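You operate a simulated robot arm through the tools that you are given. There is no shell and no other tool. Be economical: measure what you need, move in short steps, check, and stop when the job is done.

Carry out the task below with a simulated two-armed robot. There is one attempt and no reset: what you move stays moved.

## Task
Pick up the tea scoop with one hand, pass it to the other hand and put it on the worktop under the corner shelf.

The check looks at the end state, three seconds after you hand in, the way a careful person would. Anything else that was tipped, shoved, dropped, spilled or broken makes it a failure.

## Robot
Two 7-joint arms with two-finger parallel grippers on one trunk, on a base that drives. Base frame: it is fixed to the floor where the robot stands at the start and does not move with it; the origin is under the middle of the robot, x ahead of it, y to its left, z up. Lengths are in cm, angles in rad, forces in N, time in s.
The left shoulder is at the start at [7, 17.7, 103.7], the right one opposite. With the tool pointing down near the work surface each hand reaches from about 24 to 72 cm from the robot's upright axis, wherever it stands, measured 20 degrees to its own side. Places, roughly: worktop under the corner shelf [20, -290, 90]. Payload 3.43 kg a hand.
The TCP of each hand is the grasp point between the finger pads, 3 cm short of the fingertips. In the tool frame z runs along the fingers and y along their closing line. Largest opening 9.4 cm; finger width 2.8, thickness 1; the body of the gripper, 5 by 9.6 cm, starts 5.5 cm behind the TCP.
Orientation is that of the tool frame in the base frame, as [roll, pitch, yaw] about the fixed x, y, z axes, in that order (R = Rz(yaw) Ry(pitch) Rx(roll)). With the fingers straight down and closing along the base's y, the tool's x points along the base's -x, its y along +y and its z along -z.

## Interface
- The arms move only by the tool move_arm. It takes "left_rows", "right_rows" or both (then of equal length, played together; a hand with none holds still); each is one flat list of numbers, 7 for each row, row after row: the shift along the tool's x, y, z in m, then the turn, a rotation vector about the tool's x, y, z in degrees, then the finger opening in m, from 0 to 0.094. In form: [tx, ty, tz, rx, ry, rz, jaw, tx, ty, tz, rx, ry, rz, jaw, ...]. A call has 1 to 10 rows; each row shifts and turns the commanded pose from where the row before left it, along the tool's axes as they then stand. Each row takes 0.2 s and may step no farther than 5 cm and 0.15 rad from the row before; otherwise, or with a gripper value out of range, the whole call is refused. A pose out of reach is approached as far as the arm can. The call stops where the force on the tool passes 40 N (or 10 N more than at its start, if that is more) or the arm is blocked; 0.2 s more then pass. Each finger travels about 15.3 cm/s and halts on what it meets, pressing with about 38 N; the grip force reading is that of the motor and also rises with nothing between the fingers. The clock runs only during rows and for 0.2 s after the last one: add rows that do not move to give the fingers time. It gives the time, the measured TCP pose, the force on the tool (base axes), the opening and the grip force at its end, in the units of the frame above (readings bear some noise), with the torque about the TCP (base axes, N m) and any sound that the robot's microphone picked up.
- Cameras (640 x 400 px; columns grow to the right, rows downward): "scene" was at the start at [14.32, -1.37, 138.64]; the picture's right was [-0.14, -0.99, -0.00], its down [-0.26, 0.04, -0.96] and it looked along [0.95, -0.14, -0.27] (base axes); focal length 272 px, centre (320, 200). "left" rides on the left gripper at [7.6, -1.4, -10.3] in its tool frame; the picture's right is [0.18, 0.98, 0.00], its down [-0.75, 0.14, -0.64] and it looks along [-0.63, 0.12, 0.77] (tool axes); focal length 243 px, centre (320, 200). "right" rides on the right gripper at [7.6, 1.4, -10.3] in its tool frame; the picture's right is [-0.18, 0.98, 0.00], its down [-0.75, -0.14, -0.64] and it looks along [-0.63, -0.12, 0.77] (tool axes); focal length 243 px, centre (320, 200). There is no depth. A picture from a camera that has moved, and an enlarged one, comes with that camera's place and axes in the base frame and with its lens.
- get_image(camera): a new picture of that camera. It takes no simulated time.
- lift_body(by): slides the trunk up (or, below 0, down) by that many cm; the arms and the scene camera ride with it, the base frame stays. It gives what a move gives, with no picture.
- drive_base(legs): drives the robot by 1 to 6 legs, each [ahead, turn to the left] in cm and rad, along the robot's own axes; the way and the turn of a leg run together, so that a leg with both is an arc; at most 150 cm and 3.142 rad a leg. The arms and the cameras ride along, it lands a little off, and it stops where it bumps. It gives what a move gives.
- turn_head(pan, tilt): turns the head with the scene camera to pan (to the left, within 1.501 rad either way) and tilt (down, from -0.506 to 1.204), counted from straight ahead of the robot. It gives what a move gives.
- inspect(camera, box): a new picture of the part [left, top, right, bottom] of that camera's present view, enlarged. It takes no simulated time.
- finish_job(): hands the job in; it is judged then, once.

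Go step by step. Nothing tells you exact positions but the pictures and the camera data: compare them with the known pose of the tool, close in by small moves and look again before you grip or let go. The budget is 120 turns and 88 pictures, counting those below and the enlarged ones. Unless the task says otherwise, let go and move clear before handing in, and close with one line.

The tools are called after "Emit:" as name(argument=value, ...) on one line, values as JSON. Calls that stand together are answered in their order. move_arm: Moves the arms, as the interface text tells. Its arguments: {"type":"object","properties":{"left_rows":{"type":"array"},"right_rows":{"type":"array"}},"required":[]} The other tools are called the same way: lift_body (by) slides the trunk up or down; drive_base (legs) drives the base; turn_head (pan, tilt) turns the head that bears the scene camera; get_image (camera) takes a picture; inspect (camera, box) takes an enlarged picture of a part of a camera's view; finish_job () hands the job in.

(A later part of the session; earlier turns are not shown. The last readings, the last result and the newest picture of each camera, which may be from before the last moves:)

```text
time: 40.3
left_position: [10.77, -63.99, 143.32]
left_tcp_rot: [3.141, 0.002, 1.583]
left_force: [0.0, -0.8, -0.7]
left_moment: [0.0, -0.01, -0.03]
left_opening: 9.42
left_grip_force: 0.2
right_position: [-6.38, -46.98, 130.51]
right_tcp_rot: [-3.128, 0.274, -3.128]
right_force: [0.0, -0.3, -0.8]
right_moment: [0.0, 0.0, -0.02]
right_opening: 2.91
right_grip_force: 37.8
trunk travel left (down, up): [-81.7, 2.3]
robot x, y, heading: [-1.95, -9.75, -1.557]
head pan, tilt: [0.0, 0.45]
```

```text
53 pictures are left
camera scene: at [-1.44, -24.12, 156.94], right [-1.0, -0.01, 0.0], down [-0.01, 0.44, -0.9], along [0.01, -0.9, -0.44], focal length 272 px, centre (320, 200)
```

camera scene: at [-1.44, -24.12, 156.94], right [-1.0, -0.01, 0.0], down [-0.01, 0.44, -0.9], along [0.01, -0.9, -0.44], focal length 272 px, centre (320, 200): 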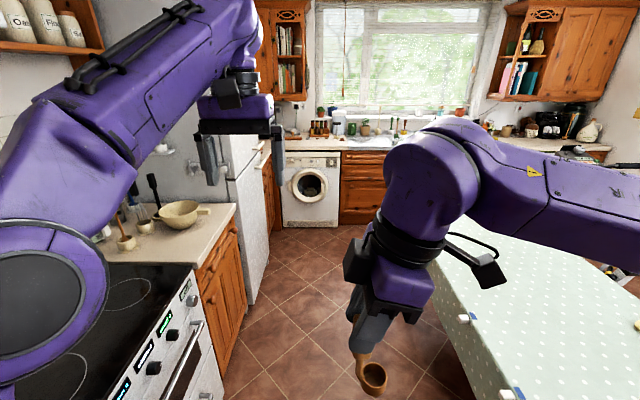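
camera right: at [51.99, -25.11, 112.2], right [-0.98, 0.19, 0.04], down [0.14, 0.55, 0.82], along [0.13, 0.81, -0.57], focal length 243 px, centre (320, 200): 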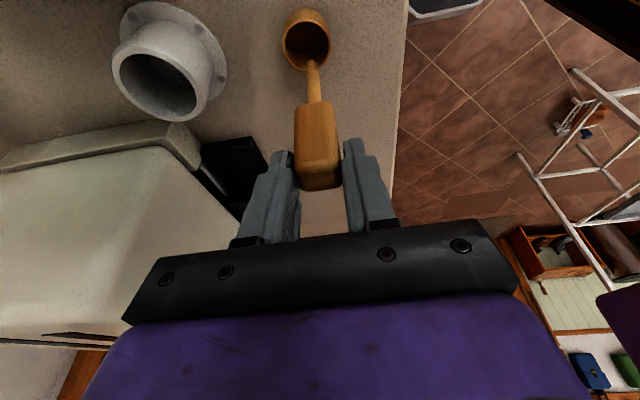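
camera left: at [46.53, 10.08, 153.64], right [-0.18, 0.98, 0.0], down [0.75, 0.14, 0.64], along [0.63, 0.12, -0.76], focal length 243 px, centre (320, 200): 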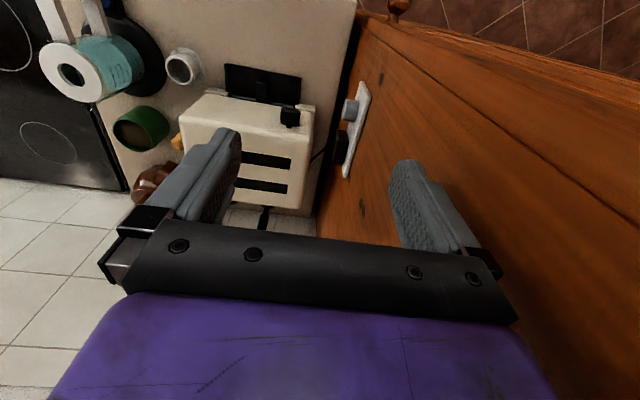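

We're in the free aisle, scoop firmly held, now facing -y. I'll push the right hand forward 12 cm, move the left hand outward, and start turning the left hand so its fingers will point towards the scoop from the side.

Emit:
move_arm(left_rows=[0, 0.035, 0, 0, 0, 0, 0.094, 0, 0.035, 0, 0, 0, 0, 0.094, 0, 0.035, 0, 0, 0, 0, 0.094], right_rows=[0, -0.04, 0, 0, 0, 0, 0, 0, -0.04, 0, 0, 0, 0, 0, 0, -0.04, 0, 0, 0, 0, 0])

Emit:
move_arm(left_rows=[0, 0, 0, 0, 0, -8.5, 0.094, 0, 0, 0, 0, 0, -8.5, 0.094, 0, 0, 0, 0, 0, -8.5, 0.094, 0, 0, 0, 0, 0, -8.5, 0.094, 0, 0, 0, 0, 0, -8.5, 0.094, 0, 0, 0, 0, 0, -8.5, 0.094, 0, 0, 0, 0, 0, -8.5, 0.094, 0, 0, 0, 0, 0, -8.5, 0.094, 0, 0, 0, 0, 0, -8.5, 0.094, 0, 0, 0, 0, 0, -8.5, 0.094])

Emit:
move_arm(left_rows=[0, 0, 0, 0, 0, -5, 0.094, 0, 0, 0, 0, 8.4, 0, 0.094, 0, 0, 0, 0, 8.4, 0, 0.094, 0, 0, 0, 0, 8.4, 0, 0.094, 0, 0, 0, 0, 8.4, 0, 0.094, 0, 0, 0, 0, 0, 0, 0.094])

Emit:
get_image(camera="scene")

```text
time: 41.1
left_position: [21.47, -63.98, 143.28]
left_tcp_rot: [-3.139, 0.001, 1.583]
left_force: [0.4, -0.1, 0.3]
left_moment: [0.02, 0.02, 0.01]
left_opening: 9.4
left_grip_force: 0.0
right_position: [-6.24, -59.08, 130.65]
right_tcp_rot: [-3.13, 0.272, -3.128]
right_force: [0.2, -0.2, -1.1]
right_moment: [0.03, -0.03, 0.03]
right_opening: 2.94
right_grip_force: 37.9
trunk travel left (down, up): [-81.7, 2.3]
robot x, y, heading: [-1.53, -9.92, -1.558]
head pan, tilt: [0.0, 0.45]
```

```text
time: 43.3
left_position: [21.2, -63.83, 143.24]
left_tcp_rot: [-3.138, 0.002, 3.07]
left_force: [-0.1, -0.3, 0.6]
left_moment: [0.03, 0.01, -0.01]
left_opening: 9.39
left_grip_force: 0.1
right_position: [-6.24, -58.92, 130.74]
right_tcp_rot: [-3.127, 0.273, -3.128]
right_force: [0.5, 0.1, -1.3]
right_moment: [-0.03, -0.03, -0.01]
right_opening: 2.97
right_grip_force: 37.9
trunk travel left (down, up): [-81.7, 2.3]
robot x, y, heading: [-1.56, -9.78, -1.557]
head pan, tilt: [0.0, 0.45]
```

```text
time: 44.7
left_position: [21.23, -63.79, 143.19]
left_tcp_rot: [-3.139, -0.587, -3.13]
left_force: [0.1, -0.4, -1.0]
left_moment: [-0.01, -0.01, -0.01]
left_opening: 9.39
left_grip_force: 0.1
right_position: [-6.31, -58.99, 130.71]
right_tcp_rot: [-3.128, 0.274, -3.127]
right_force: [0.9, -0.4, -0.8]
right_moment: [-0.03, 0.0, 0.03]
right_opening: 2.93
right_grip_force: 38.2
trunk travel left (down, up): [-81.7, 2.3]
robot x, y, heading: [-2.02, -9.93, -1.556]
head pan, tilt: [0.0, 0.45]
```

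```text
52 pictures are left
camera scene: at [-1.44, -24.13, 156.94], right [-1.0, -0.01, 0.0], down [-0.01, 0.44, -0.9], along [0.01, -0.9, -0.44], focal length 272 px, centre (320, 200)
```

scene: 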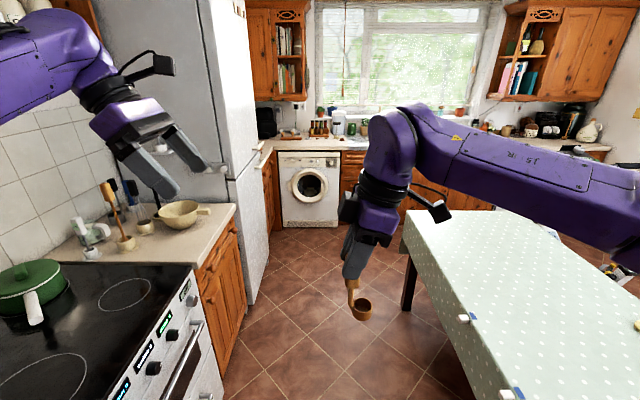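

The left hand tilts the right way with its camera on top. I'll finish tilting it to 15° below horizontal.

Emit:
move_arm(left_rows=[0, 0.01, 0, 0, 8.3, 0, 0.094, 0, 0.01, 0, 0, 8.3, 0, 0.094, 0, 0.01, 0, 0, 8.3, 0, 0.094, 0, 0.01, 0, 0, 8.3, 0, 0.094, 0, 0.008, 0, 0, 8.3, 0, 0.094, 0, 0, 0, 0, 0, 0, 0.094])

Emit:
get_image(camera="scene")

Emit:
get_image(camera="left")

```text
time: 46.1
left_position: [20.98, -59.18, 143.19]
left_tcp_rot: [-3.127, -1.311, -3.141]
left_force: [-0.1, 0.0, 0.0]
left_moment: [-0.03, 0.02, -0.02]
left_opening: 9.41
left_grip_force: 0.1
right_position: [-6.42, -59.08, 130.54]
right_tcp_rot: [-3.127, 0.274, -3.127]
right_force: [0.4, 0.5, -1.4]
right_moment: [0.0, 0.0, 0.01]
right_opening: 2.96
right_grip_force: 37.9
trunk travel left (down, up): [-81.7, 2.3]
robot x, y, heading: [-1.61, -9.93, -1.558]
head pan, tilt: [0.0, 0.45]
```

```text
51 pictures are left
camera scene: at [-1.53, -24.15, 156.94], right [-1.0, -0.01, 0.0], down [-0.01, 0.44, -0.9], along [0.01, -0.9, -0.44], focal length 272 px, centre (320, 200)
```

scene: 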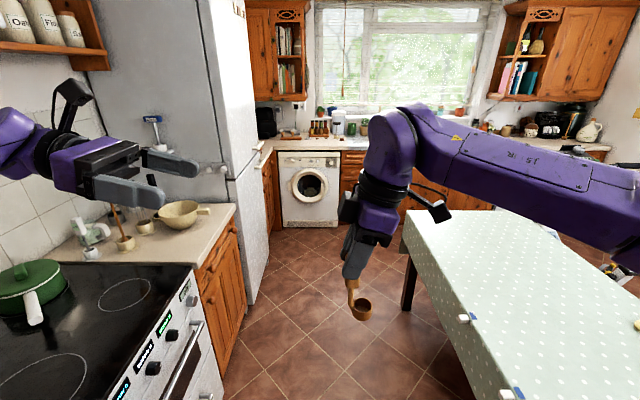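

```text
50 pictures are left
camera left: at [28.94, -60.48, 153.37], right [-0.06, 0.98, 0.17], down [0.81, 0.15, -0.56], along [-0.58, 0.11, -0.81], focal length 243 px, centre (320, 200)
```

left: 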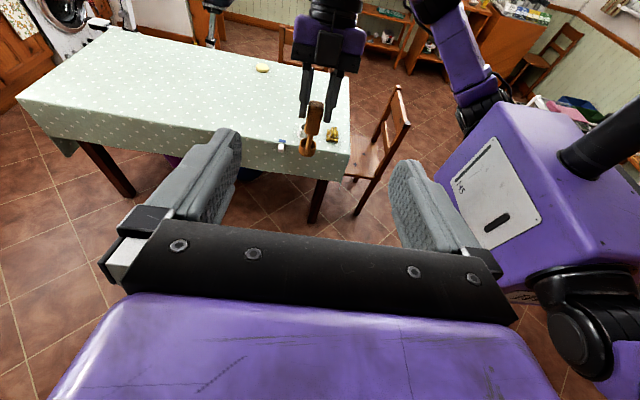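

The left hand is aligned with the scoop's depth; I'll lower it to the height of the free part of the handle, staying to the side.

Emit:
move_arm(left_rows=[-0.0435, 0, 0.0116, 0, 0, 0, 0.094, -0.0435, 0, 0.0116, 0, 0, 0, 0.094, -0.0435, 0, 0.0116, 0, 0, 0, 0.094, -0.0435, 0, 0.0116, 0, 0, 0, 0.094, 0, 0, 0.04, 0, 0, 0, 0.094, 0, 0, 0.03, 0, 0, 0, 0.094, 0, 0, 0, 0, 0, 0, 0.094])

Emit:
get_image(camera="scene")

Emit:
get_image(camera="left")

```text
time: 47.7
left_position: [14.5, -59.33, 123.24]
left_tcp_rot: [-3.132, -1.314, -3.138]
left_force: [-0.3, 0.3, -0.4]
left_moment: [-0.03, 0.01, -0.01]
left_opening: 9.4
left_grip_force: 0.0
right_position: [-6.09, -59.0, 130.62]
right_tcp_rot: [-3.128, 0.271, -3.128]
right_force: [0.4, -0.5, -1.1]
right_moment: [-0.04, -0.01, 0.0]
right_opening: 2.94
right_grip_force: 37.7
trunk travel left (down, up): [-81.7, 2.3]
robot x, y, heading: [-1.73, -9.68, -1.555]
head pan, tilt: [0.0, 0.45]
```

```text
49 pictures are left
camera scene: at [-1.23, -24.13, 156.94], right [-1.0, -0.01, 0.0], down [-0.01, 0.44, -0.9], along [0.01, -0.9, -0.44], focal length 272 px, centre (320, 200)
```

scene: 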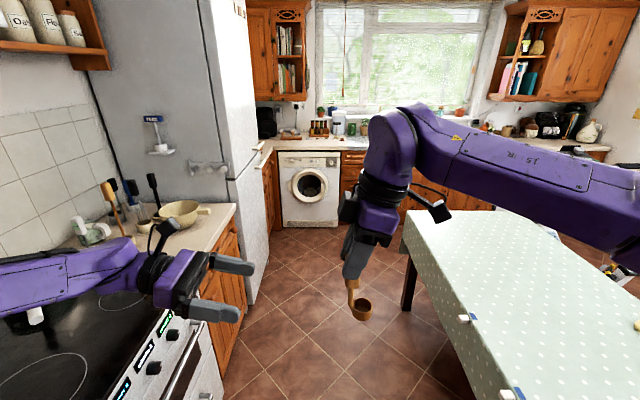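

```text
48 pictures are left
camera left: at [22.37, -60.59, 133.4], right [-0.06, 0.98, 0.18], down [0.81, 0.15, -0.56], along [-0.58, 0.11, -0.81], focal length 243 px, centre (320, 200)
```

left: 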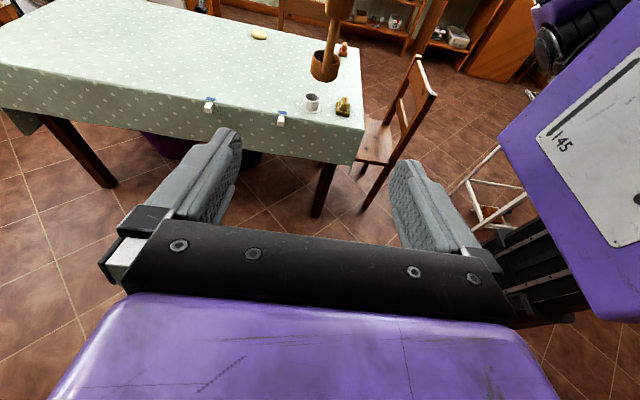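

Now I'll raise 2 cm and approach to about 9 cm from the handle, then check.

Emit:
move_arm(left_rows=[0.0203, 0.001, -0.0054, 0, 0, 0, 0.094, 0.0103, 0, 0.0386, 0, 0, 0, 0.094, 0.0103, 0, 0.0386, 0, 0, 0, 0.094, 0.0077, 0, 0.029, 0, 0, 0, 0.094, 0, 0, 0, 0, 0, 0, 0.094])

Emit:
get_image(camera="left")

Emit:
inspect(camera="scene", box=[200, 150, 460, 350])

```text
time: 48.9
left_position: [3.38, -59.15, 125.51]
left_tcp_rot: [-3.129, -1.312, -3.139]
left_force: [0.8, -1.0, 0.3]
left_moment: [-0.01, -0.03, 0.01]
left_opening: 9.43
left_grip_force: 0.1
right_position: [-6.22, -58.98, 130.76]
right_tcp_rot: [-3.127, 0.274, -3.129]
right_force: [0.6, -1.0, -1.3]
right_moment: [-0.03, 0.0, 0.03]
right_opening: 2.96
right_grip_force: 38.0
trunk travel left (down, up): [-81.7, 2.3]
robot x, y, heading: [-1.79, -10.07, -1.556]
head pan, tilt: [0.0, 0.45]
```

```text
47 pictures are left
camera left: at [11.39, -60.52, 135.57], right [-0.06, 0.98, 0.17], down [0.81, 0.15, -0.56], along [-0.58, 0.11, -0.81], focal length 243 px, centre (320, 200)
```

left: 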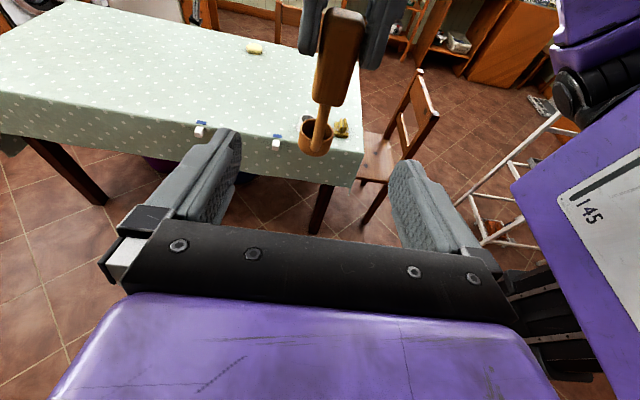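

```text
2.00 times, centred on (330, 250) of scene
camera zoom: at [-1.35, -24.11, 156.94], right [-1.0, -0.01, 0.0], down [-0.01, 0.44, -0.9], along [0.01, -0.9, -0.44], focal length 544 px, centre (300, 100)
```

zoom: 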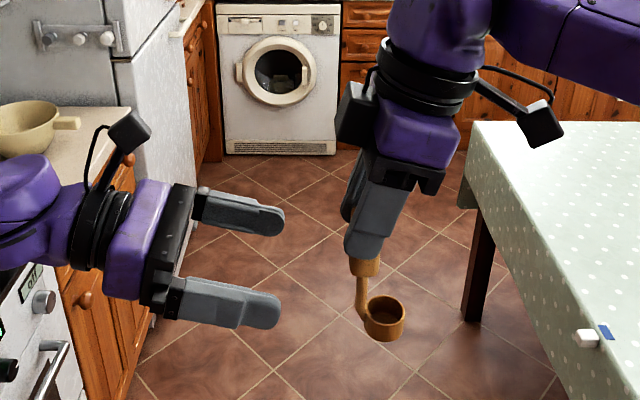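

The exposed part of the handle is about 2.8 cm below the right fingertips, and the left hand is lined up just below them. I'll go in most of the way and check.

Emit:
move_arm(left_rows=[0.0062, 0.003, 0.0309, 0, 0, 0, 0.094, 0.0082, 0, 0.0309, 0, 0, 0, 0.094, 0, 0, 0, 0, 0, 0, 0.094])

Emit:
get_image(camera="left")

Emit:
inspect(camera="scene", box=[240, 180, 420, 320])

Emit:
get_image(camera="right")

```text
time: 49.7
left_position: [-2.84, -59.01, 125.17]
left_tcp_rot: [-3.13, -1.312, -3.139]
left_force: [0.6, 0.4, 0.5]
left_moment: [-0.02, -0.01, -0.01]
left_opening: 9.38
left_grip_force: 0.0
right_position: [-6.14, -58.89, 130.67]
right_tcp_rot: [-3.126, 0.274, -3.127]
right_force: [0.2, -0.2, -0.4]
right_moment: [0.03, -0.04, 0.0]
right_opening: 2.95
right_grip_force: 38.1
trunk travel left (down, up): [-81.7, 2.3]
robot x, y, heading: [-1.79, -9.81, -1.559]
head pan, tilt: [0.0, 0.45]
```

```text
45 pictures are left
camera left: at [5.02, -60.41, 135.26], right [-0.06, 0.98, 0.17], down [0.81, 0.15, -0.56], along [-0.58, 0.11, -0.81], focal length 243 px, centre (320, 200)
```

left: 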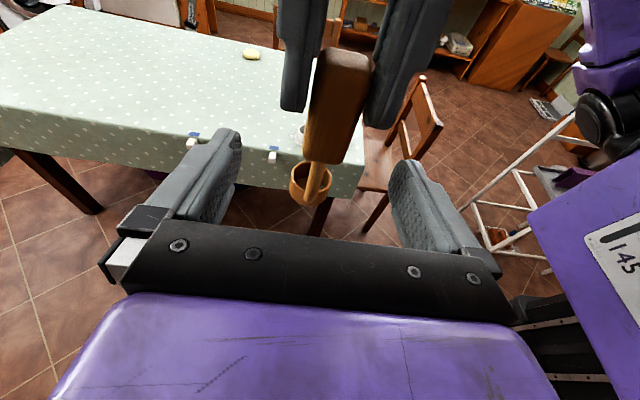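

```text
2.86 times, centred on (330, 250) of scene
camera zoom: at [-1.29, -24.09, 156.95], right [-1.0, -0.01, 0.0], down [-0.01, 0.44, -0.9], along [0.01, -0.9, -0.44], focal length 777 px, centre (291, 57)
```

zoom: 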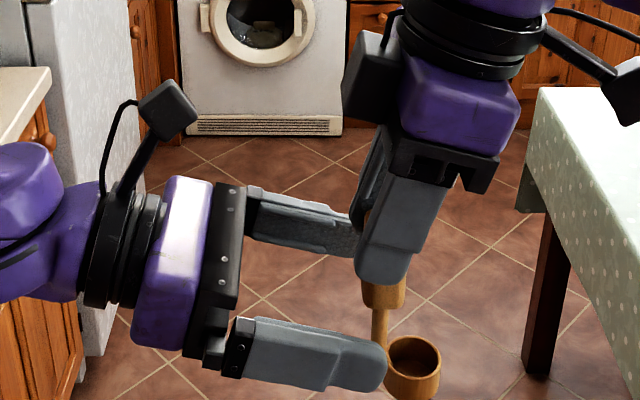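

```text
43 pictures are left
camera right: at [-16.25, -57.4, 138.5], right [0.17, 0.99, 0.04], down [0.55, -0.12, 0.82], along [0.82, -0.12, -0.57], focal length 243 px, centre (320, 200)
```

right: 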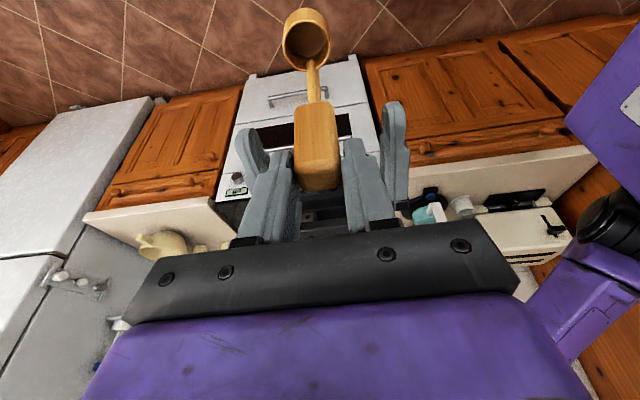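

Geometry checks out: left fingers will pass about 0.6 cm under the right fingertips. I'll go in the last 3 cm.

Emit:
move_arm(left_rows=[0.0048, 0, 0.0145, 0, 0, 0, 0.094, 0.0048, 0, 0.0145, 0, 0, 0, 0.094, 0, 0, 0, 0, 0, 0, 0.094])

Emit:
get_image(camera="left")

Emit:
inspect(camera="scene", box=[240, 180, 420, 320])

```text
time: 50.5
left_position: [-6.02, -59.01, 125.51]
left_tcp_rot: [-3.128, -1.311, -3.141]
left_force: [-0.1, -0.7, 0.2]
left_moment: [0.0, -0.03, 0.01]
left_opening: 9.42
left_grip_force: 0.1
right_position: [-6.07, -58.81, 130.75]
right_tcp_rot: [-3.127, 0.272, -3.128]
right_force: [0.6, -0.1, -1.6]
right_moment: [-0.02, -0.01, -0.02]
right_opening: 2.93
right_grip_force: 37.9
trunk travel left (down, up): [-81.7, 2.3]
robot x, y, heading: [-1.92, -9.75, -1.553]
head pan, tilt: [0.0, 0.45]
```

```text
42 pictures are left
camera left: at [1.93, -60.43, 135.57], right [-0.06, 0.98, 0.17], down [0.81, 0.15, -0.56], along [-0.58, 0.11, -0.81], focal length 243 px, centre (320, 200)
```

left: 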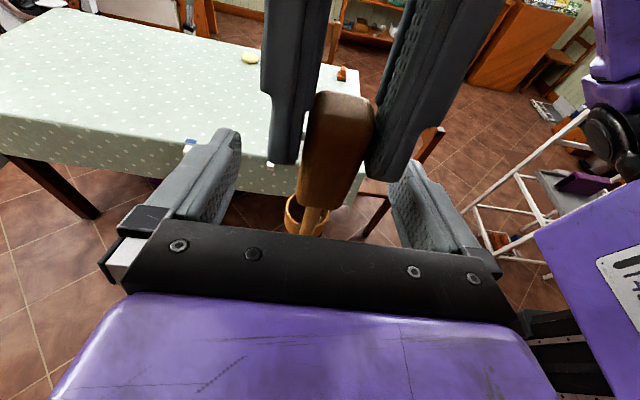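

```text
2.86 times, centred on (330, 250) of scene
camera zoom: at [-1.35, -24.1, 156.95], right [-1.0, -0.01, 0.0], down [-0.01, 0.44, -0.9], along [0.01, -0.9, -0.44], focal length 777 px, centre (291, 57)
```

zoom: 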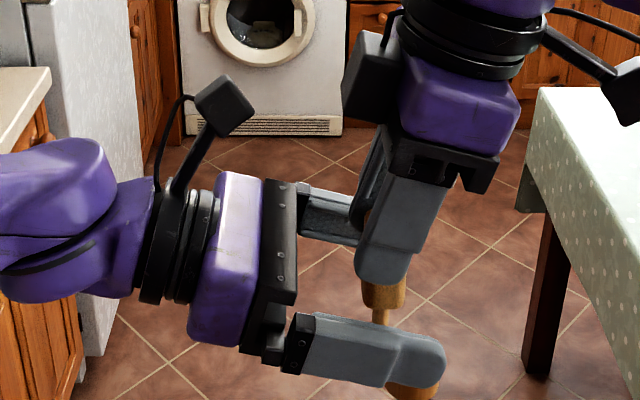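

The left fingers now straddle the lower handle. I'll close the left hand gradually.

Emit:
move_arm(left_rows=[0, 0, 0, 0, 0, 0, 0.07, 0, 0, 0, 0, 0, 0, 0.055, 0, 0, 0, 0, 0, 0, 0.045, 0, 0, 0, 0, 0, 0, 0.036, 0, 0, 0, 0, 0, 0, 0.032, 0, 0, 0, 0, 0, 0, 0.028, 0, 0, 0, 0, 0, 0, 0.022, 0, 0, 0, 0, 0, 0, 0.0, 0, 0, 0, 0, 0, 0, 0.0])

Emit:
get_image(camera="left")

Emit:
inspect(camera="scene", box=[240, 180, 420, 320])

```text
time: 52.5
left_position: [-6.04, -59.03, 125.5]
left_tcp_rot: [-3.128, -1.312, 3.139]
left_force: [-0.8, 6.7, 0.1]
left_moment: [-0.35, -0.04, -0.06]
left_opening: 2.96
left_grip_force: 38.1
right_position: [-6.28, -59.02, 130.67]
right_tcp_rot: [-3.126, 0.275, -3.128]
right_force: [-0.5, -6.1, -1.4]
right_moment: [-0.05, -0.02, 0.03]
right_opening: 2.94
right_grip_force: 37.7
trunk travel left (down, up): [-81.7, 2.3]
robot x, y, heading: [-1.51, -9.76, -1.552]
head pan, tilt: [0.0, 0.45]
```

```text
40 pictures are left
camera left: at [1.85, -60.42, 135.56], right [-0.06, 0.98, 0.17], down [0.81, 0.15, -0.56], along [-0.58, 0.11, -0.81], focal length 243 px, centre (320, 200)
```

left: 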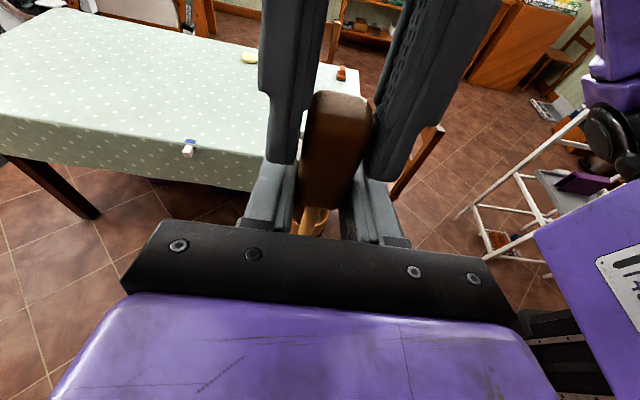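

```text
2.86 times, centred on (330, 250) of scene
camera zoom: at [-1.43, -24.12, 156.94], right [-1.0, -0.01, 0.0], down [-0.01, 0.44, -0.9], along [0.01, -0.9, -0.44], focal length 777 px, centre (291, 57)
```

zoom: 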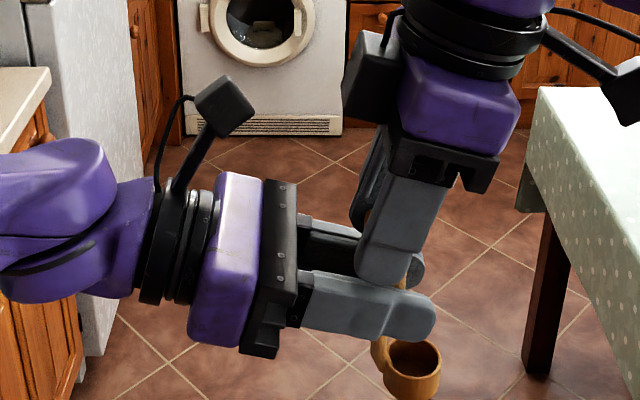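

Both hands hold the handle (2.96 cm on the block). I'll open the right hand and withdraw it upwards.

Emit:
move_arm(right_rows=[0, 0, 0, 0, 0, 0, 0.035, 0, 0, 0, 0, 0, 0, 0.045, 0, 0, 0, 0, 0, 0, 0.06, 0, 0, -0.015, 0, 0, 0, 0.06, 0, 0, -0.03, 0, 0, 0, 0.06, 0, 0, -0.04, 0, 0, 0, 0.06, 0, 0, -0.04, 0, 0, 0, 0.06])

Emit:
get_image(camera="scene")

Emit:
get_image(camera="left")

```text
time: 54.1
left_position: [-6.01, -58.98, 125.36]
left_tcp_rot: [-3.127, -1.313, 3.14]
left_force: [0.5, -0.1, 1.1]
left_moment: [0.01, -0.01, -0.04]
left_opening: 2.99
left_grip_force: 37.6
right_position: [-9.73, -58.8, 142.64]
right_tcp_rot: [-3.128, 0.272, -3.128]
right_force: [-0.4, 0.3, 0.3]
right_moment: [-0.01, 0.01, 0.03]
right_opening: 6.01
right_grip_force: 0.0
trunk travel left (down, up): [-81.7, 2.3]
robot x, y, heading: [-1.68, -10.11, -1.554]
head pan, tilt: [0.0, 0.45]
```

```text
38 pictures are left
camera scene: at [-1.38, -24.04, 156.95], right [-1.0, -0.01, 0.0], down [-0.01, 0.43, -0.9], along [0.01, -0.9, -0.43], focal length 272 px, centre (320, 200)
```

scene: 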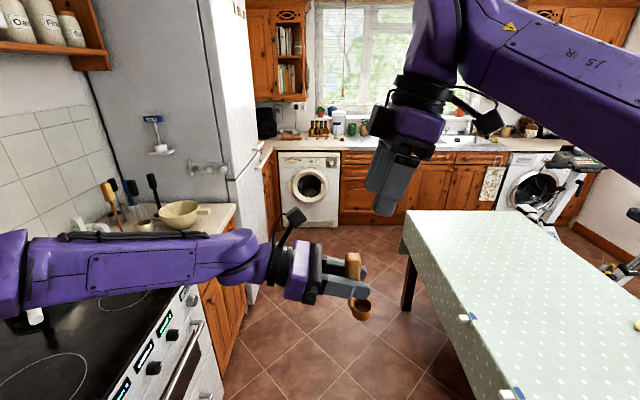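

```text
37 pictures are left
camera left: at [1.92, -60.37, 135.58], right [-0.06, 0.98, 0.17], down [0.81, 0.15, -0.56], along [-0.58, 0.11, -0.81], focal length 243 px, centre (320, 200)
```

left: 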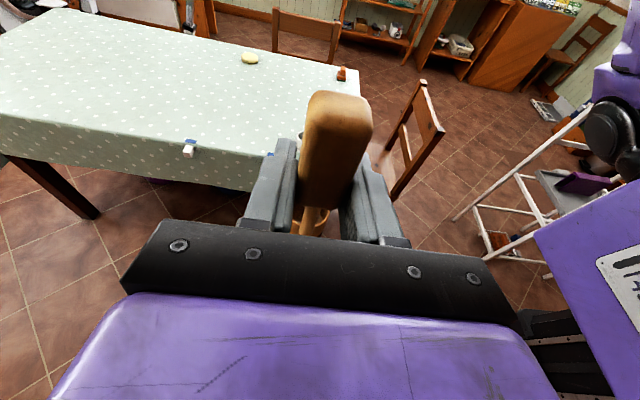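

The pass worked: the left hand alone holds the scoop. Now I'll look closely at the destination worktop under the corner shelf.

Emit:
inspect(camera="scene", box=[235, 0, 405, 160])

```text
2.50 times, centred on (320, 80) of scene
camera zoom: at [-1.38, -24.04, 156.95], right [-1.0, -0.01, 0.0], down [-0.01, 0.43, -0.9], along [0.01, -0.9, -0.43], focal length 680 px, centre (320, 500)
```

zoom: 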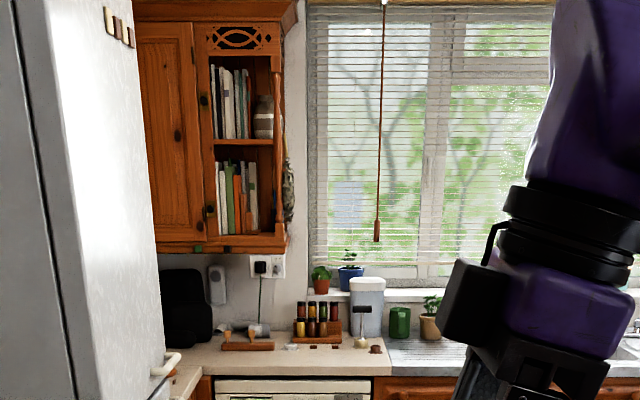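

The worktop is clear around [22,-290] (front edge y≈-264, small items beyond y≈-305; shelf bottom at z≈131). I'll swing the left hand about the vertical so it points ahead, keeping the scoop upright.

Emit:
move_arm(left_rows=[-0.0045, -0.01, -0.0169, 7.92, 0, -2.12, 0, -0.0041, -0.0124, -0.0154, 7.92, 0, -2.12, 0, -0.0036, -0.0145, -0.0135, 7.92, 0, -2.12, 0, -0.003, -0.0164, -0.0114, 7.92, 0, -2.12, 0, -0.0024, -0.0179, -0.009, 7.92, 0, -2.12, 0])

Emit:
get_image(camera="scene")

```text
time: 55.3
left_position: [2.84, -63.9, 125.39]
left_tcp_rot: [-3.132, -1.313, -2.423]
left_force: [-0.2, -0.6, -2.0]
left_moment: [0.04, -0.05, -0.06]
left_opening: 2.99
left_grip_force: 38.1
right_position: [-9.41, -58.95, 142.58]
right_tcp_rot: [-3.128, 0.273, -3.128]
right_force: [-1.0, 1.1, -0.6]
right_moment: [0.01, 0.01, 0.02]
right_opening: 6.01
right_grip_force: 0.1
trunk travel left (down, up): [-81.7, 2.3]
robot x, y, heading: [-1.59, -10.02, -1.558]
head pan, tilt: [0.0, 0.45]
```

```text
35 pictures are left
camera scene: at [-1.25, -24.12, 156.95], right [-1.0, -0.01, 0.0], down [-0.01, 0.44, -0.9], along [0.01, -0.9, -0.44], focal length 272 px, centre (320, 200)
```

scene: 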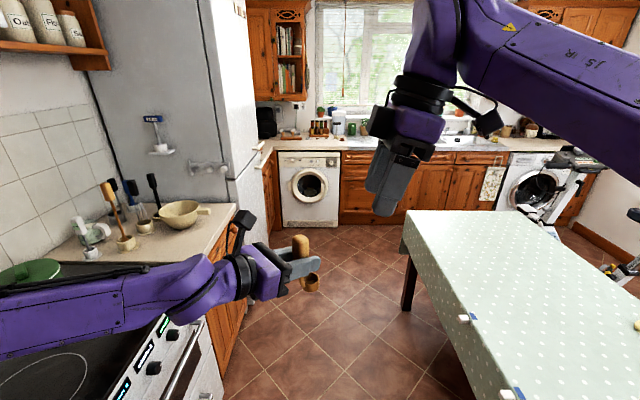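

Going well; I'll continue the swing.

Emit:
move_arm(left_rows=[-0.0017, -0.019, -0.0064, 7.92, 0, -2.12, 0, -0.001, -0.0198, -0.0037, 7.92, 0, -2.12, 0, -0.0003, -0.0201, -0.001, 7.92, 0, -2.12, 0])

Emit:
get_image(camera="scene")

```text
time: 56.1
left_position: [8.03, -66.79, 125.62]
left_tcp_rot: [-3.139, -1.312, -1.983]
left_force: [-0.6, -0.8, -1.3]
left_moment: [0.02, -0.06, 0.02]
left_opening: 2.97
left_grip_force: 38.2
right_position: [-9.7, -58.98, 142.6]
right_tcp_rot: [-3.129, 0.274, -3.128]
right_force: [-0.5, -0.1, 0.7]
right_moment: [0.02, -0.03, -0.01]
right_opening: 6.0
right_grip_force: 0.1
trunk travel left (down, up): [-81.7, 2.3]
robot x, y, heading: [-1.76, -10.09, -1.557]
head pan, tilt: [0.0, 0.45]
```

```text
34 pictures are left
camera scene: at [-1.5, -24.13, 156.94], right [-1.0, -0.01, 0.0], down [-0.01, 0.44, -0.9], along [0.01, -0.9, -0.44], focal length 272 px, centre (320, 200)
```

scene: 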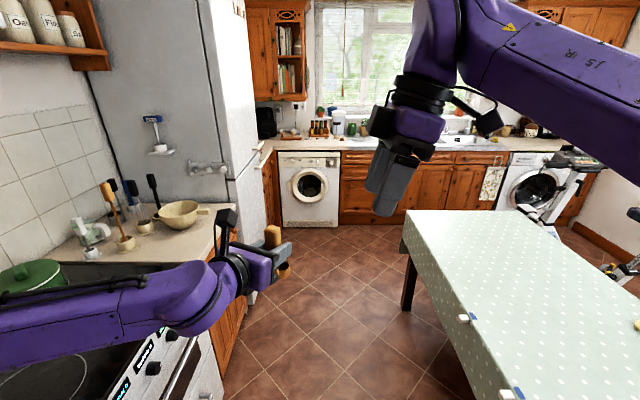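

The scoop now points ahead-right of me with the wrist behind it. I'll tuck the right hand back and drive along the aisle, slightly away from the fridge.

Emit:
move_arm(right_rows=[0.03, 0.04, -0.0084, 0, 0, 0, 0.06, 0.03, 0.04, -0.0084, 0, 0, 0, 0.06, 0.03, 0.04, -0.0084, 0, 0, 0, 0.06])

Emit:
drive_base(legs=[[0, -0.15], [110, 0], [0, 0.136]])

Emit:
get_image(camera="scene")

```text
refused: row 1 steps farther than a row can; nothing moved
```

```text
time: 63.1
left_position: [-8.12, -180.65, 125.7]
left_tcp_rot: [-3.135, -1.312, -2.002]
left_force: [-0.2, -0.2, -0.3]
left_moment: [0.02, 0.0, 0.01]
left_opening: 2.96
left_grip_force: 37.9
right_position: [-25.8, -172.45, 142.7]
right_tcp_rot: [-3.128, 0.277, -3.137]
right_force: [0.4, 0.3, -0.4]
right_moment: [-0.04, 0.0, -0.01]
right_opening: 6.01
right_grip_force: 0.1
trunk travel left (down, up): [-81.7, 2.3]
robot x, y, heading: [-16.91, -123.61, -1.564]
head pan, tilt: [0.0, 0.45]
```

```text
33 pictures are left
camera scene: at [-17.26, -137.79, 156.94], right [-1.0, 0.0, 0.0], down [0.0, 0.44, -0.9], along [0.0, -0.9, -0.44], focal length 272 px, centre (320, 200)
```

scene: 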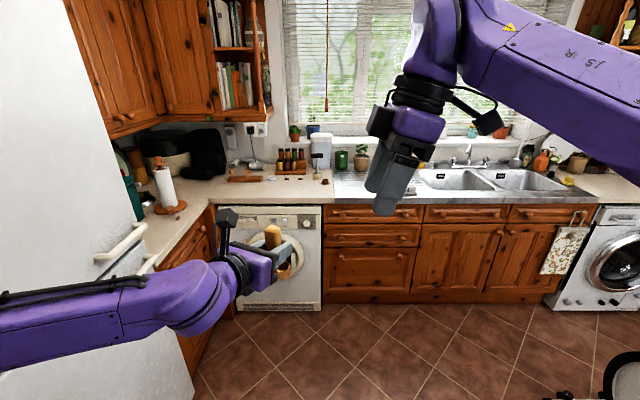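

Past the stove now. I'll tuck the right hand and go on to y≈-200, then look at the worktop.

Emit:
move_arm(right_rows=[0.02, 0.035, -0.0056, 0, 0, 0, 0.06, 0.02, 0.035, -0.0056, 0, 0, 0, 0.06, 0.02, 0.035, -0.0056, 0, 0, 0, 0.06, 0.02, 0.035, -0.0056, 0, 0, 0, 0.06])

Emit:
drive_base(legs=[[70, 0]])

Emit:
get_image(camera="scene")

```text
time: 64.2
left_position: [-8.11, -180.43, 125.84]
left_tcp_rot: [-3.134, -1.314, -2.004]
left_force: [-0.3, 0.2, -0.8]
left_moment: [0.05, -0.02, 0.04]
left_opening: 2.98
left_grip_force: 38.1
right_position: [-33.96, -158.37, 142.48]
right_tcp_rot: [-3.126, 0.275, -3.139]
right_force: [-0.4, -0.2, -0.7]
right_moment: [-0.05, -0.02, 0.0]
right_opening: 6.01
right_grip_force: 0.1
trunk travel left (down, up): [-81.7, 2.3]
robot x, y, heading: [-17.26, -123.57, -1.566]
head pan, tilt: [0.0, 0.45]
```

```text
time: 68.0
left_position: [-6.66, -250.28, 125.7]
left_tcp_rot: [-3.14, -1.312, -1.986]
left_force: [-1.1, -0.3, -1.3]
left_moment: [0.03, 0.0, -0.02]
left_opening: 2.96
left_grip_force: 37.4
right_position: [-32.87, -228.68, 142.64]
right_tcp_rot: [-3.126, 0.274, -3.13]
right_force: [-0.6, 0.6, 0.0]
right_moment: [0.01, 0.0, 0.03]
right_opening: 6.01
right_grip_force: 0.1
trunk travel left (down, up): [-81.7, 2.3]
robot x, y, heading: [-16.53, -193.47, -1.559]
head pan, tilt: [0.0, 0.45]
```

```text
32 pictures are left
camera scene: at [-16.25, -207.59, 156.95], right [-1.0, -0.01, 0.0], down [-0.01, 0.43, -0.9], along [0.01, -0.9, -0.43], focal length 272 px, centre (320, 200)
```

scene: 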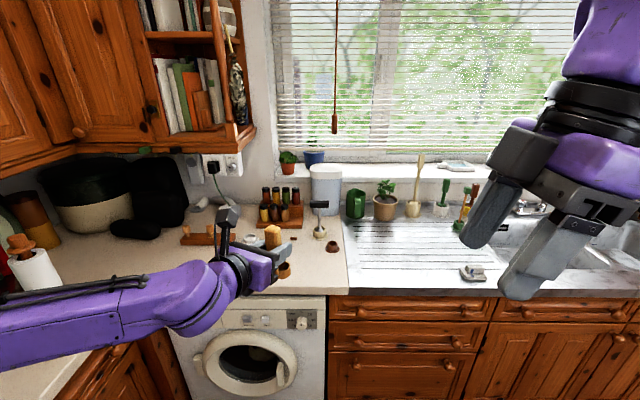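

I'm in front of the worktop. Let me enlarge the area under the corner shelf.

Emit:
inspect(camera="scene", box=[100, 150, 350, 310])

Emit:
get_image(camera="left")

```text
2.50 times, centred on (225, 230) of scene
camera zoom: at [-16.25, -207.59, 156.95], right [-1.0, -0.01, 0.0], down [-0.01, 0.43, -0.9], along [0.01, -0.9, -0.43], focal length 680 px, centre (558, 125)
```

zoom: 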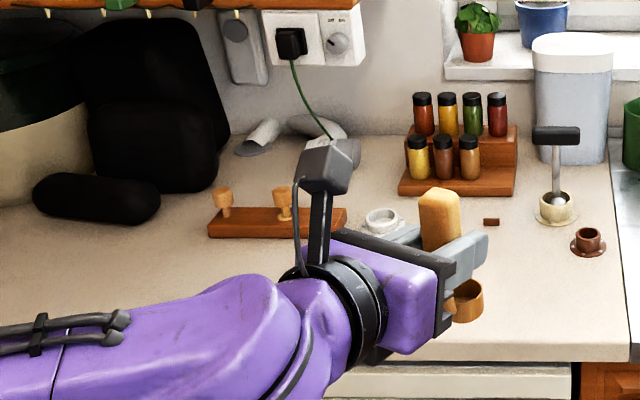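

```text
30 pictures are left
camera left: at [-2.3, -243.68, 135.79], right [-0.92, 0.35, 0.18], down [0.2, 0.8, -0.57], along [-0.34, -0.48, -0.81], focal length 243 px, centre (320, 200)
```

left: 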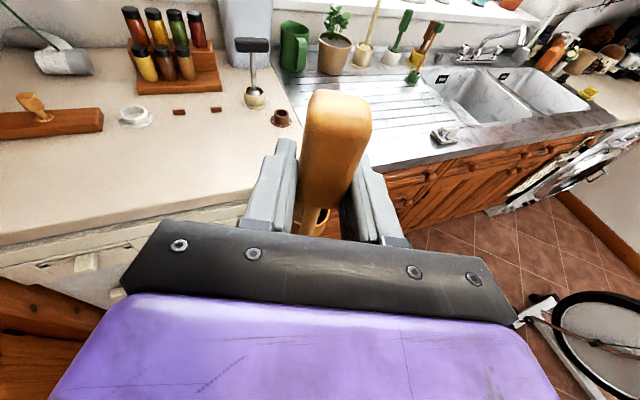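

The strip of worktop in front of the little roller rack and white ring (y from -264 to -298) is free around x=20. I'll drive in, angled slightly left, so the scoop hovers over about [20,-284].

Emit:
drive_base(legs=[[0, 0.15], [39, 0], [0, 0.2]])

Emit:
get_image(camera="scene")

Emit:
get_image(camera="left")

```text
time: 71.8
left_position: [18.1, -282.38, 125.54]
left_tcp_rot: [-3.139, -1.31, -1.643]
left_force: [-0.1, 0.5, -0.7]
left_moment: [0.04, 0.0, -0.04]
left_opening: 2.98
left_grip_force: 38.2
right_position: [-13.93, -270.67, 142.55]
right_tcp_rot: [-3.127, 0.274, -2.785]
right_force: [-0.4, -0.4, 0.8]
right_moment: [0.01, -0.01, 0.0]
right_opening: 6.01
right_grip_force: 0.0
trunk travel left (down, up): [-81.7, 2.3]
robot x, y, heading: [-10.32, -231.74, -1.21]
head pan, tilt: [0.0, 0.45]
```

```text
29 pictures are left
camera scene: at [-5.28, -245.34, 156.93], right [-0.94, -0.35, 0.0], down [-0.15, 0.41, -0.9], along [0.31, -0.84, -0.44], focal length 272 px, centre (320, 200)
```

scene: 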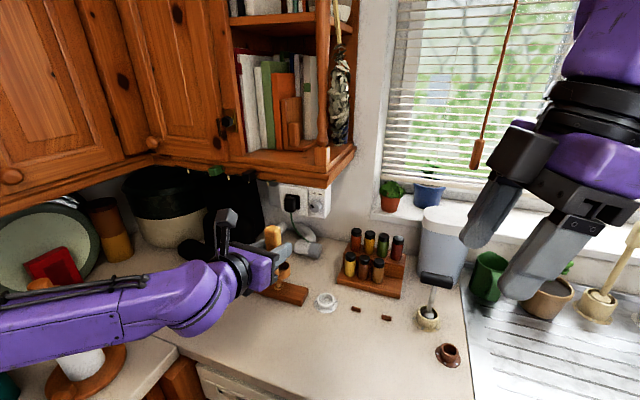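

```text
28 pictures are left
camera left: at [20.0, -274.55, 135.73], right [-0.98, 0.02, 0.18], down [-0.08, 0.82, -0.56], along [-0.16, -0.57, -0.81], focal length 243 px, centre (320, 200)
```

left: 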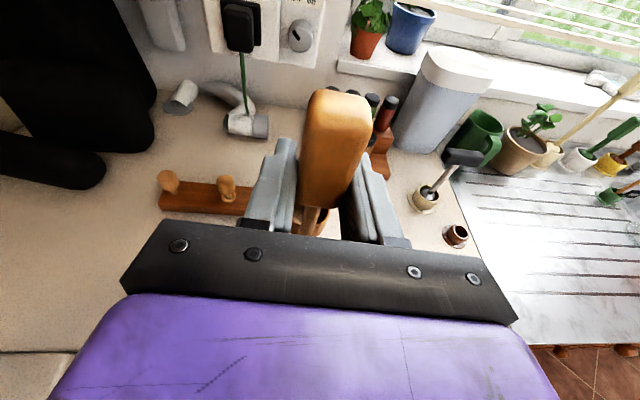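

The scoop is over the target area, but a paper-towel roll stands near my left elbow. I'll look left to judge the elbow clearance before lowering.

Emit:
turn_head(pan=0.8, tilt=0.7)

Emit:
get_image(camera="scene")

```text
time: 73.0
left_position: [18.04, -282.3, 125.6]
left_tcp_rot: [-3.14, -1.313, -1.642]
left_force: [-0.3, -0.4, -1.2]
left_moment: [0.03, 0.0, 0.0]
left_opening: 2.95
left_grip_force: 38.5
right_position: [-13.85, -270.63, 142.5]
right_tcp_rot: [-3.128, 0.275, -2.786]
right_force: [-0.5, -0.2, 0.4]
right_moment: [0.0, 0.0, -0.02]
right_opening: 6.0
right_grip_force: 0.0
trunk travel left (down, up): [-81.7, 2.3]
robot x, y, heading: [-9.88, -231.71, -1.207]
head pan, tilt: [0.799, 0.7]
```

```text
27 pictures are left
camera scene: at [-0.69, -240.06, 154.73], right [-0.4, -0.92, 0.0], down [-0.59, 0.26, -0.77], along [0.7, -0.31, -0.64], focal length 272 px, centre (320, 200)
```

scene: 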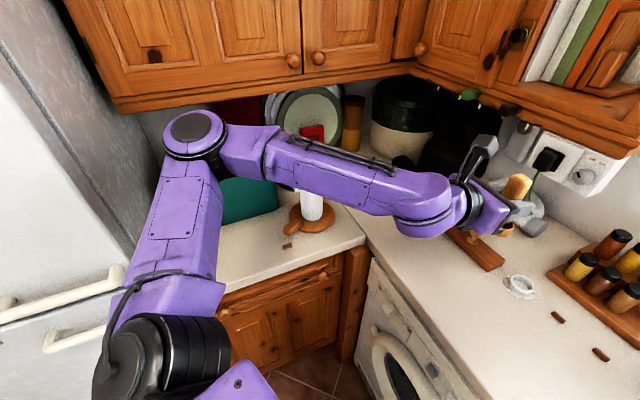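

Elbow stays well clear of the towel roll (about 20 cm) and the teal box if I lower with the arm only. I'll move 4 cm ahead and lower 12 cm, then check the elbow again.

Emit:
move_arm(left_rows=[0.0103, 0, 0.0386, 0, 0, 0, 0, -0.029, 0, 0.0077, 0, 0, 0, 0, -0.029, 0, 0.0077, 0, 0, 0, 0, -0.029, 0, 0.0077, 0, 0, 0, 0, -0.029, 0, 0.0077, 0, 0, 0, 0, 0, 0, 0, 0, 0, 0, 0])

Emit:
get_image(camera="scene")

Emit:
get_image(camera="left")

```text
time: 74.3
left_position: [17.78, -286.02, 113.78]
left_tcp_rot: [-3.141, -1.313, -1.64]
left_force: [0.3, 0.8, -0.6]
left_moment: [0.03, 0.01, -0.04]
left_opening: 2.97
left_grip_force: 38.5
right_position: [-13.78, -270.52, 142.65]
right_tcp_rot: [-3.127, 0.276, -2.786]
right_force: [0.1, 0.8, 1.0]
right_moment: [0.0, 0.0, -0.03]
right_opening: 6.0
right_grip_force: 0.1
trunk travel left (down, up): [-81.7, 2.3]
robot x, y, heading: [-9.87, -231.79, -1.209]
head pan, tilt: [0.799, 0.7]
```

```text
26 pictures are left
camera scene: at [-0.63, -239.95, 154.73], right [-0.4, -0.92, 0.0], down [-0.59, 0.26, -0.76], along [0.7, -0.31, -0.64], focal length 272 px, centre (320, 200)
```

scene: 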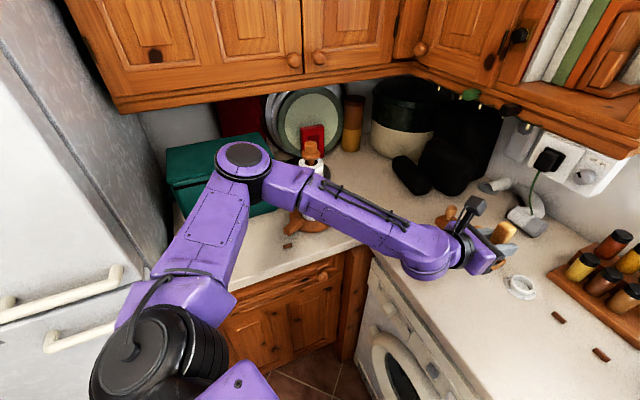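

```text
25 pictures are left
camera left: at [19.81, -278.26, 123.92], right [-0.98, 0.02, 0.18], down [-0.08, 0.82, -0.57], along [-0.16, -0.57, -0.81], focal length 243 px, centre (320, 200)
```

left: 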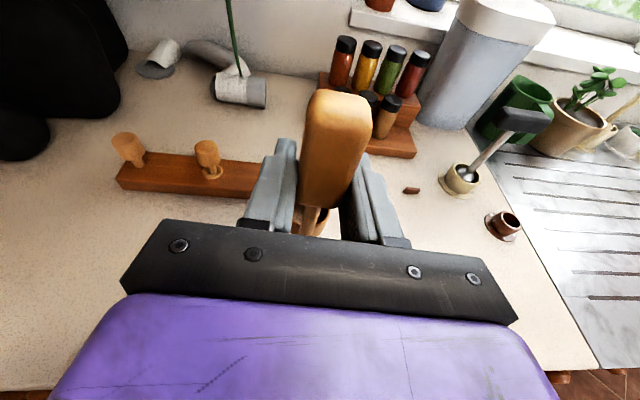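

Elbow is still about 18 cm short of the teal box, and the landing spot is clear of the rack. I'll lower to just above contact.

Emit:
move_arm(left_rows=[-0.029, 0, 0.0077, 0, 0, 0, 0, -0.029, 0, 0.0077, 0, 0, 0, 0, -0.029, 0, 0.0077, 0, 0, 0, 0, -0.029, 0, 0.0077, 0, 0, 0, 0, -0.0097, 0, 0.0026, 0, 0, 0, 0, 0, 0, 0, 0, 0, 0, 0])

Emit:
turn_head(pan=0.15, tilt=0.7)

Emit:
get_image(camera="scene")

Emit:
get_image(camera="left")

```text
time: 75.8
left_position: [17.97, -286.2, 100.64]
left_tcp_rot: [3.141, -1.312, -1.641]
left_force: [0.2, 0.6, -1.0]
left_moment: [0.03, -0.02, 0.0]
left_opening: 2.94
left_grip_force: 38.1
right_position: [-13.95, -270.52, 142.58]
right_tcp_rot: [-3.127, 0.272, -2.785]
right_force: [0.5, 0.0, -0.6]
right_moment: [0.02, 0.02, 0.01]
right_opening: 5.99
right_grip_force: 0.0
trunk travel left (down, up): [-81.7, 2.3]
robot x, y, heading: [-10.01, -231.61, -1.212]
head pan, tilt: [0.799, 0.7]
```

```text
time: 76.8
left_position: [17.99, -286.23, 100.73]
left_tcp_rot: [3.141, -1.313, -1.641]
left_force: [-0.7, -0.3, -1.0]
left_moment: [0.03, 0.01, 0.0]
left_opening: 2.97
left_grip_force: 38.0
right_position: [-13.79, -270.57, 142.55]
right_tcp_rot: [-3.129, 0.272, -2.786]
right_force: [0.1, -0.1, 0.9]
right_moment: [0.03, 0.0, 0.01]
right_opening: 6.03
right_grip_force: 0.0
trunk travel left (down, up): [-81.7, 2.3]
robot x, y, heading: [-10.24, -232.09, -1.215]
head pan, tilt: [0.15, 0.7]
```

```text
24 pictures are left
camera scene: at [-4.28, -244.03, 154.72], right [-0.87, -0.49, 0.0], down [-0.31, 0.56, -0.76], along [0.37, -0.67, -0.64], focal length 272 px, centre (320, 200)
```

scene: 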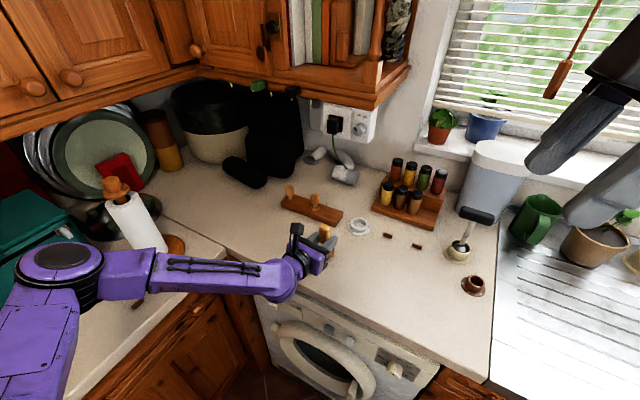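

```text
23 pictures are left
camera left: at [19.89, -278.53, 110.75], right [-0.98, 0.02, 0.18], down [-0.08, 0.82, -0.56], along [-0.16, -0.57, -0.81], focal length 243 px, centre (320, 200)
```

left: 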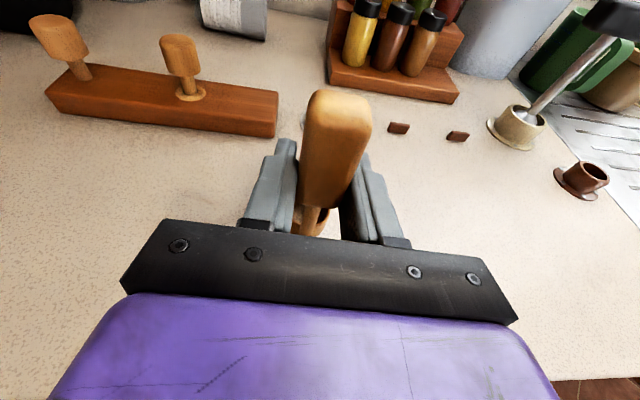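

The scoop hovers about 1 cm above the free spot. I'll nudge 2 cm further in and lower gently to contact.

Emit:
move_arm(left_rows=[0.0051, 0, 0.0193, 0, 0, 0, 0, -0.0058, 0, 0.0015, 0, 0, 0, 0, -0.0029, 0, 0.0008, 0, 0, 0, 0, 0, 0, 0, 0, 0, 0, 0])

Emit:
move_arm(left_rows=[-0.0029, 0, 0.0008, 0, 0, 0, 0, 0, 0, 0, 0, 0, 0, 0])

Emit:
inspect(camera="scene", box=[260, 180, 400, 290])

```text
time: 77.8
left_position: [17.77, -288.31, 99.69]
left_tcp_rot: [3.142, -1.312, -1.64]
left_force: [0.6, 0.6, -0.7]
left_moment: [0.04, -0.03, 0.01]
left_opening: 2.98
left_grip_force: 37.5
right_position: [-13.84, -270.57, 142.45]
right_tcp_rot: [-3.127, 0.274, -2.787]
right_force: [-0.1, 0.9, 0.6]
right_moment: [0.0, -0.04, -0.02]
right_opening: 6.0
right_grip_force: 0.1
trunk travel left (down, up): [-81.7, 2.3]
robot x, y, heading: [-10.16, -231.87, -1.211]
head pan, tilt: [0.15, 0.7]
```

```text
time: 78.4
left_position: [17.8, -288.25, 99.36]
left_tcp_rot: [-3.141, -1.313, -1.641]
left_force: [0.2, 0.3, 0.0]
left_moment: [0.01, 0.03, -0.01]
left_opening: 2.97
left_grip_force: 37.6
right_position: [-13.72, -270.57, 142.55]
right_tcp_rot: [-3.127, 0.274, -2.785]
right_force: [0.3, -1.0, -0.3]
right_moment: [-0.01, 0.01, 0.0]
right_opening: 6.01
right_grip_force: 0.0
trunk travel left (down, up): [-81.7, 2.3]
robot x, y, heading: [-10.15, -231.61, -1.21]
head pan, tilt: [0.15, 0.7]
```

```text
3.64 times, centred on (330, 235) of scene
camera zoom: at [-4.3, -244.06, 154.72], right [-0.87, -0.49, 0.0], down [-0.31, 0.56, -0.76], along [0.37, -0.67, -0.64], focal length 989 px, centre (284, 73)
```

zoom: 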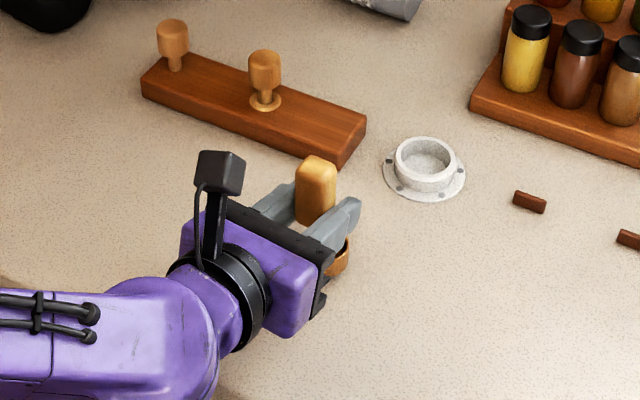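

Almost touching; a little further down.

Emit:
move_arm(left_rows=[-0.002, 0, 0.0005, 0, 0, 0, 0, 0, 0, 0, 0, 0, 0, 0])

```text
time: 79.0
left_position: [17.79, -288.3, 99.22]
left_tcp_rot: [3.141, -1.313, -1.642]
left_force: [0.6, -0.4, -1.7]
left_moment: [0.02, 0.02, 0.0]
left_opening: 2.98
left_grip_force: 37.8
right_position: [-13.82, -270.57, 142.52]
right_tcp_rot: [-3.129, 0.276, -2.786]
right_force: [0.0, -0.4, 0.3]
right_moment: [-0.01, 0.0, -0.02]
right_opening: 6.02
right_grip_force: 0.2
trunk travel left (down, up): [-81.7, 2.3]
robot x, y, heading: [-10.31, -232.05, -1.214]
head pan, tilt: [0.15, 0.7]
```

Emit:
move_arm(left_rows=[-0.002, 0, 0.0005, 0, 0, 0, 0, 0, 0, 0, 0, 0, 0, 0])

```text
time: 79.6
left_position: [17.67, -288.19, 99.19]
left_tcp_rot: [-3.138, -1.316, -1.644]
left_force: [1.1, -1.5, 7.0]
left_moment: [-0.2, -0.04, 0.04]
left_opening: 2.98
left_grip_force: 37.9
right_position: [-13.84, -270.5, 142.42]
right_tcp_rot: [-3.127, 0.274, -2.787]
right_force: [0.4, 0.0, 0.8]
right_moment: [0.02, 0.01, 0.0]
right_opening: 5.99
right_grip_force: 0.0
trunk travel left (down, up): [-81.7, 2.3]
robot x, y, heading: [-10.13, -231.69, -1.214]
head pan, tilt: [0.15, 0.7]
```

Contact made (7 N). I'll open slowly and check that it stands.

Emit:
move_arm(left_rows=[0, 0, 0, 0, 0, 0, 0.032, 0, 0, 0, 0, 0, 0, 0.038, 0, 0, 0, 0, 0, 0, 0.048, 0, 0, 0, 0, 0, 0, 0.06, 0, 0, 0, 0, 0, 0, 0.07])

Emit:
get_image(camera="left")

```text
time: 80.8
left_position: [17.69, -288.19, 99.02]
left_tcp_rot: [3.14, -1.313, -1.642]
left_force: [-0.3, -0.8, -0.4]
left_moment: [-0.03, 0.0, -0.01]
left_opening: 6.99
left_grip_force: 0.0
right_position: [-13.75, -270.57, 142.49]
right_tcp_rot: [-3.126, 0.273, -2.786]
right_force: [-0.7, -0.4, 0.4]
right_moment: [0.03, 0.03, -0.01]
right_opening: 6.01
right_grip_force: 0.0
trunk travel left (down, up): [-81.7, 2.3]
robot x, y, heading: [-10.15, -231.45, -1.214]
head pan, tilt: [0.15, 0.7]
```

```text
21 pictures are left
camera left: at [19.66, -280.46, 109.12], right [-0.98, 0.02, 0.18], down [-0.08, 0.82, -0.56], along [-0.16, -0.57, -0.81], focal length 243 px, centre (320, 200)
```

left: 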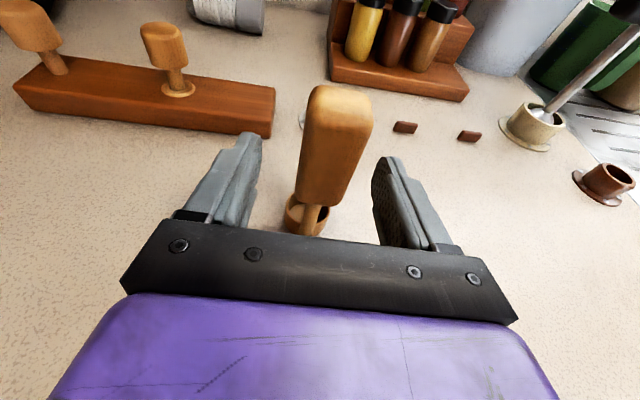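

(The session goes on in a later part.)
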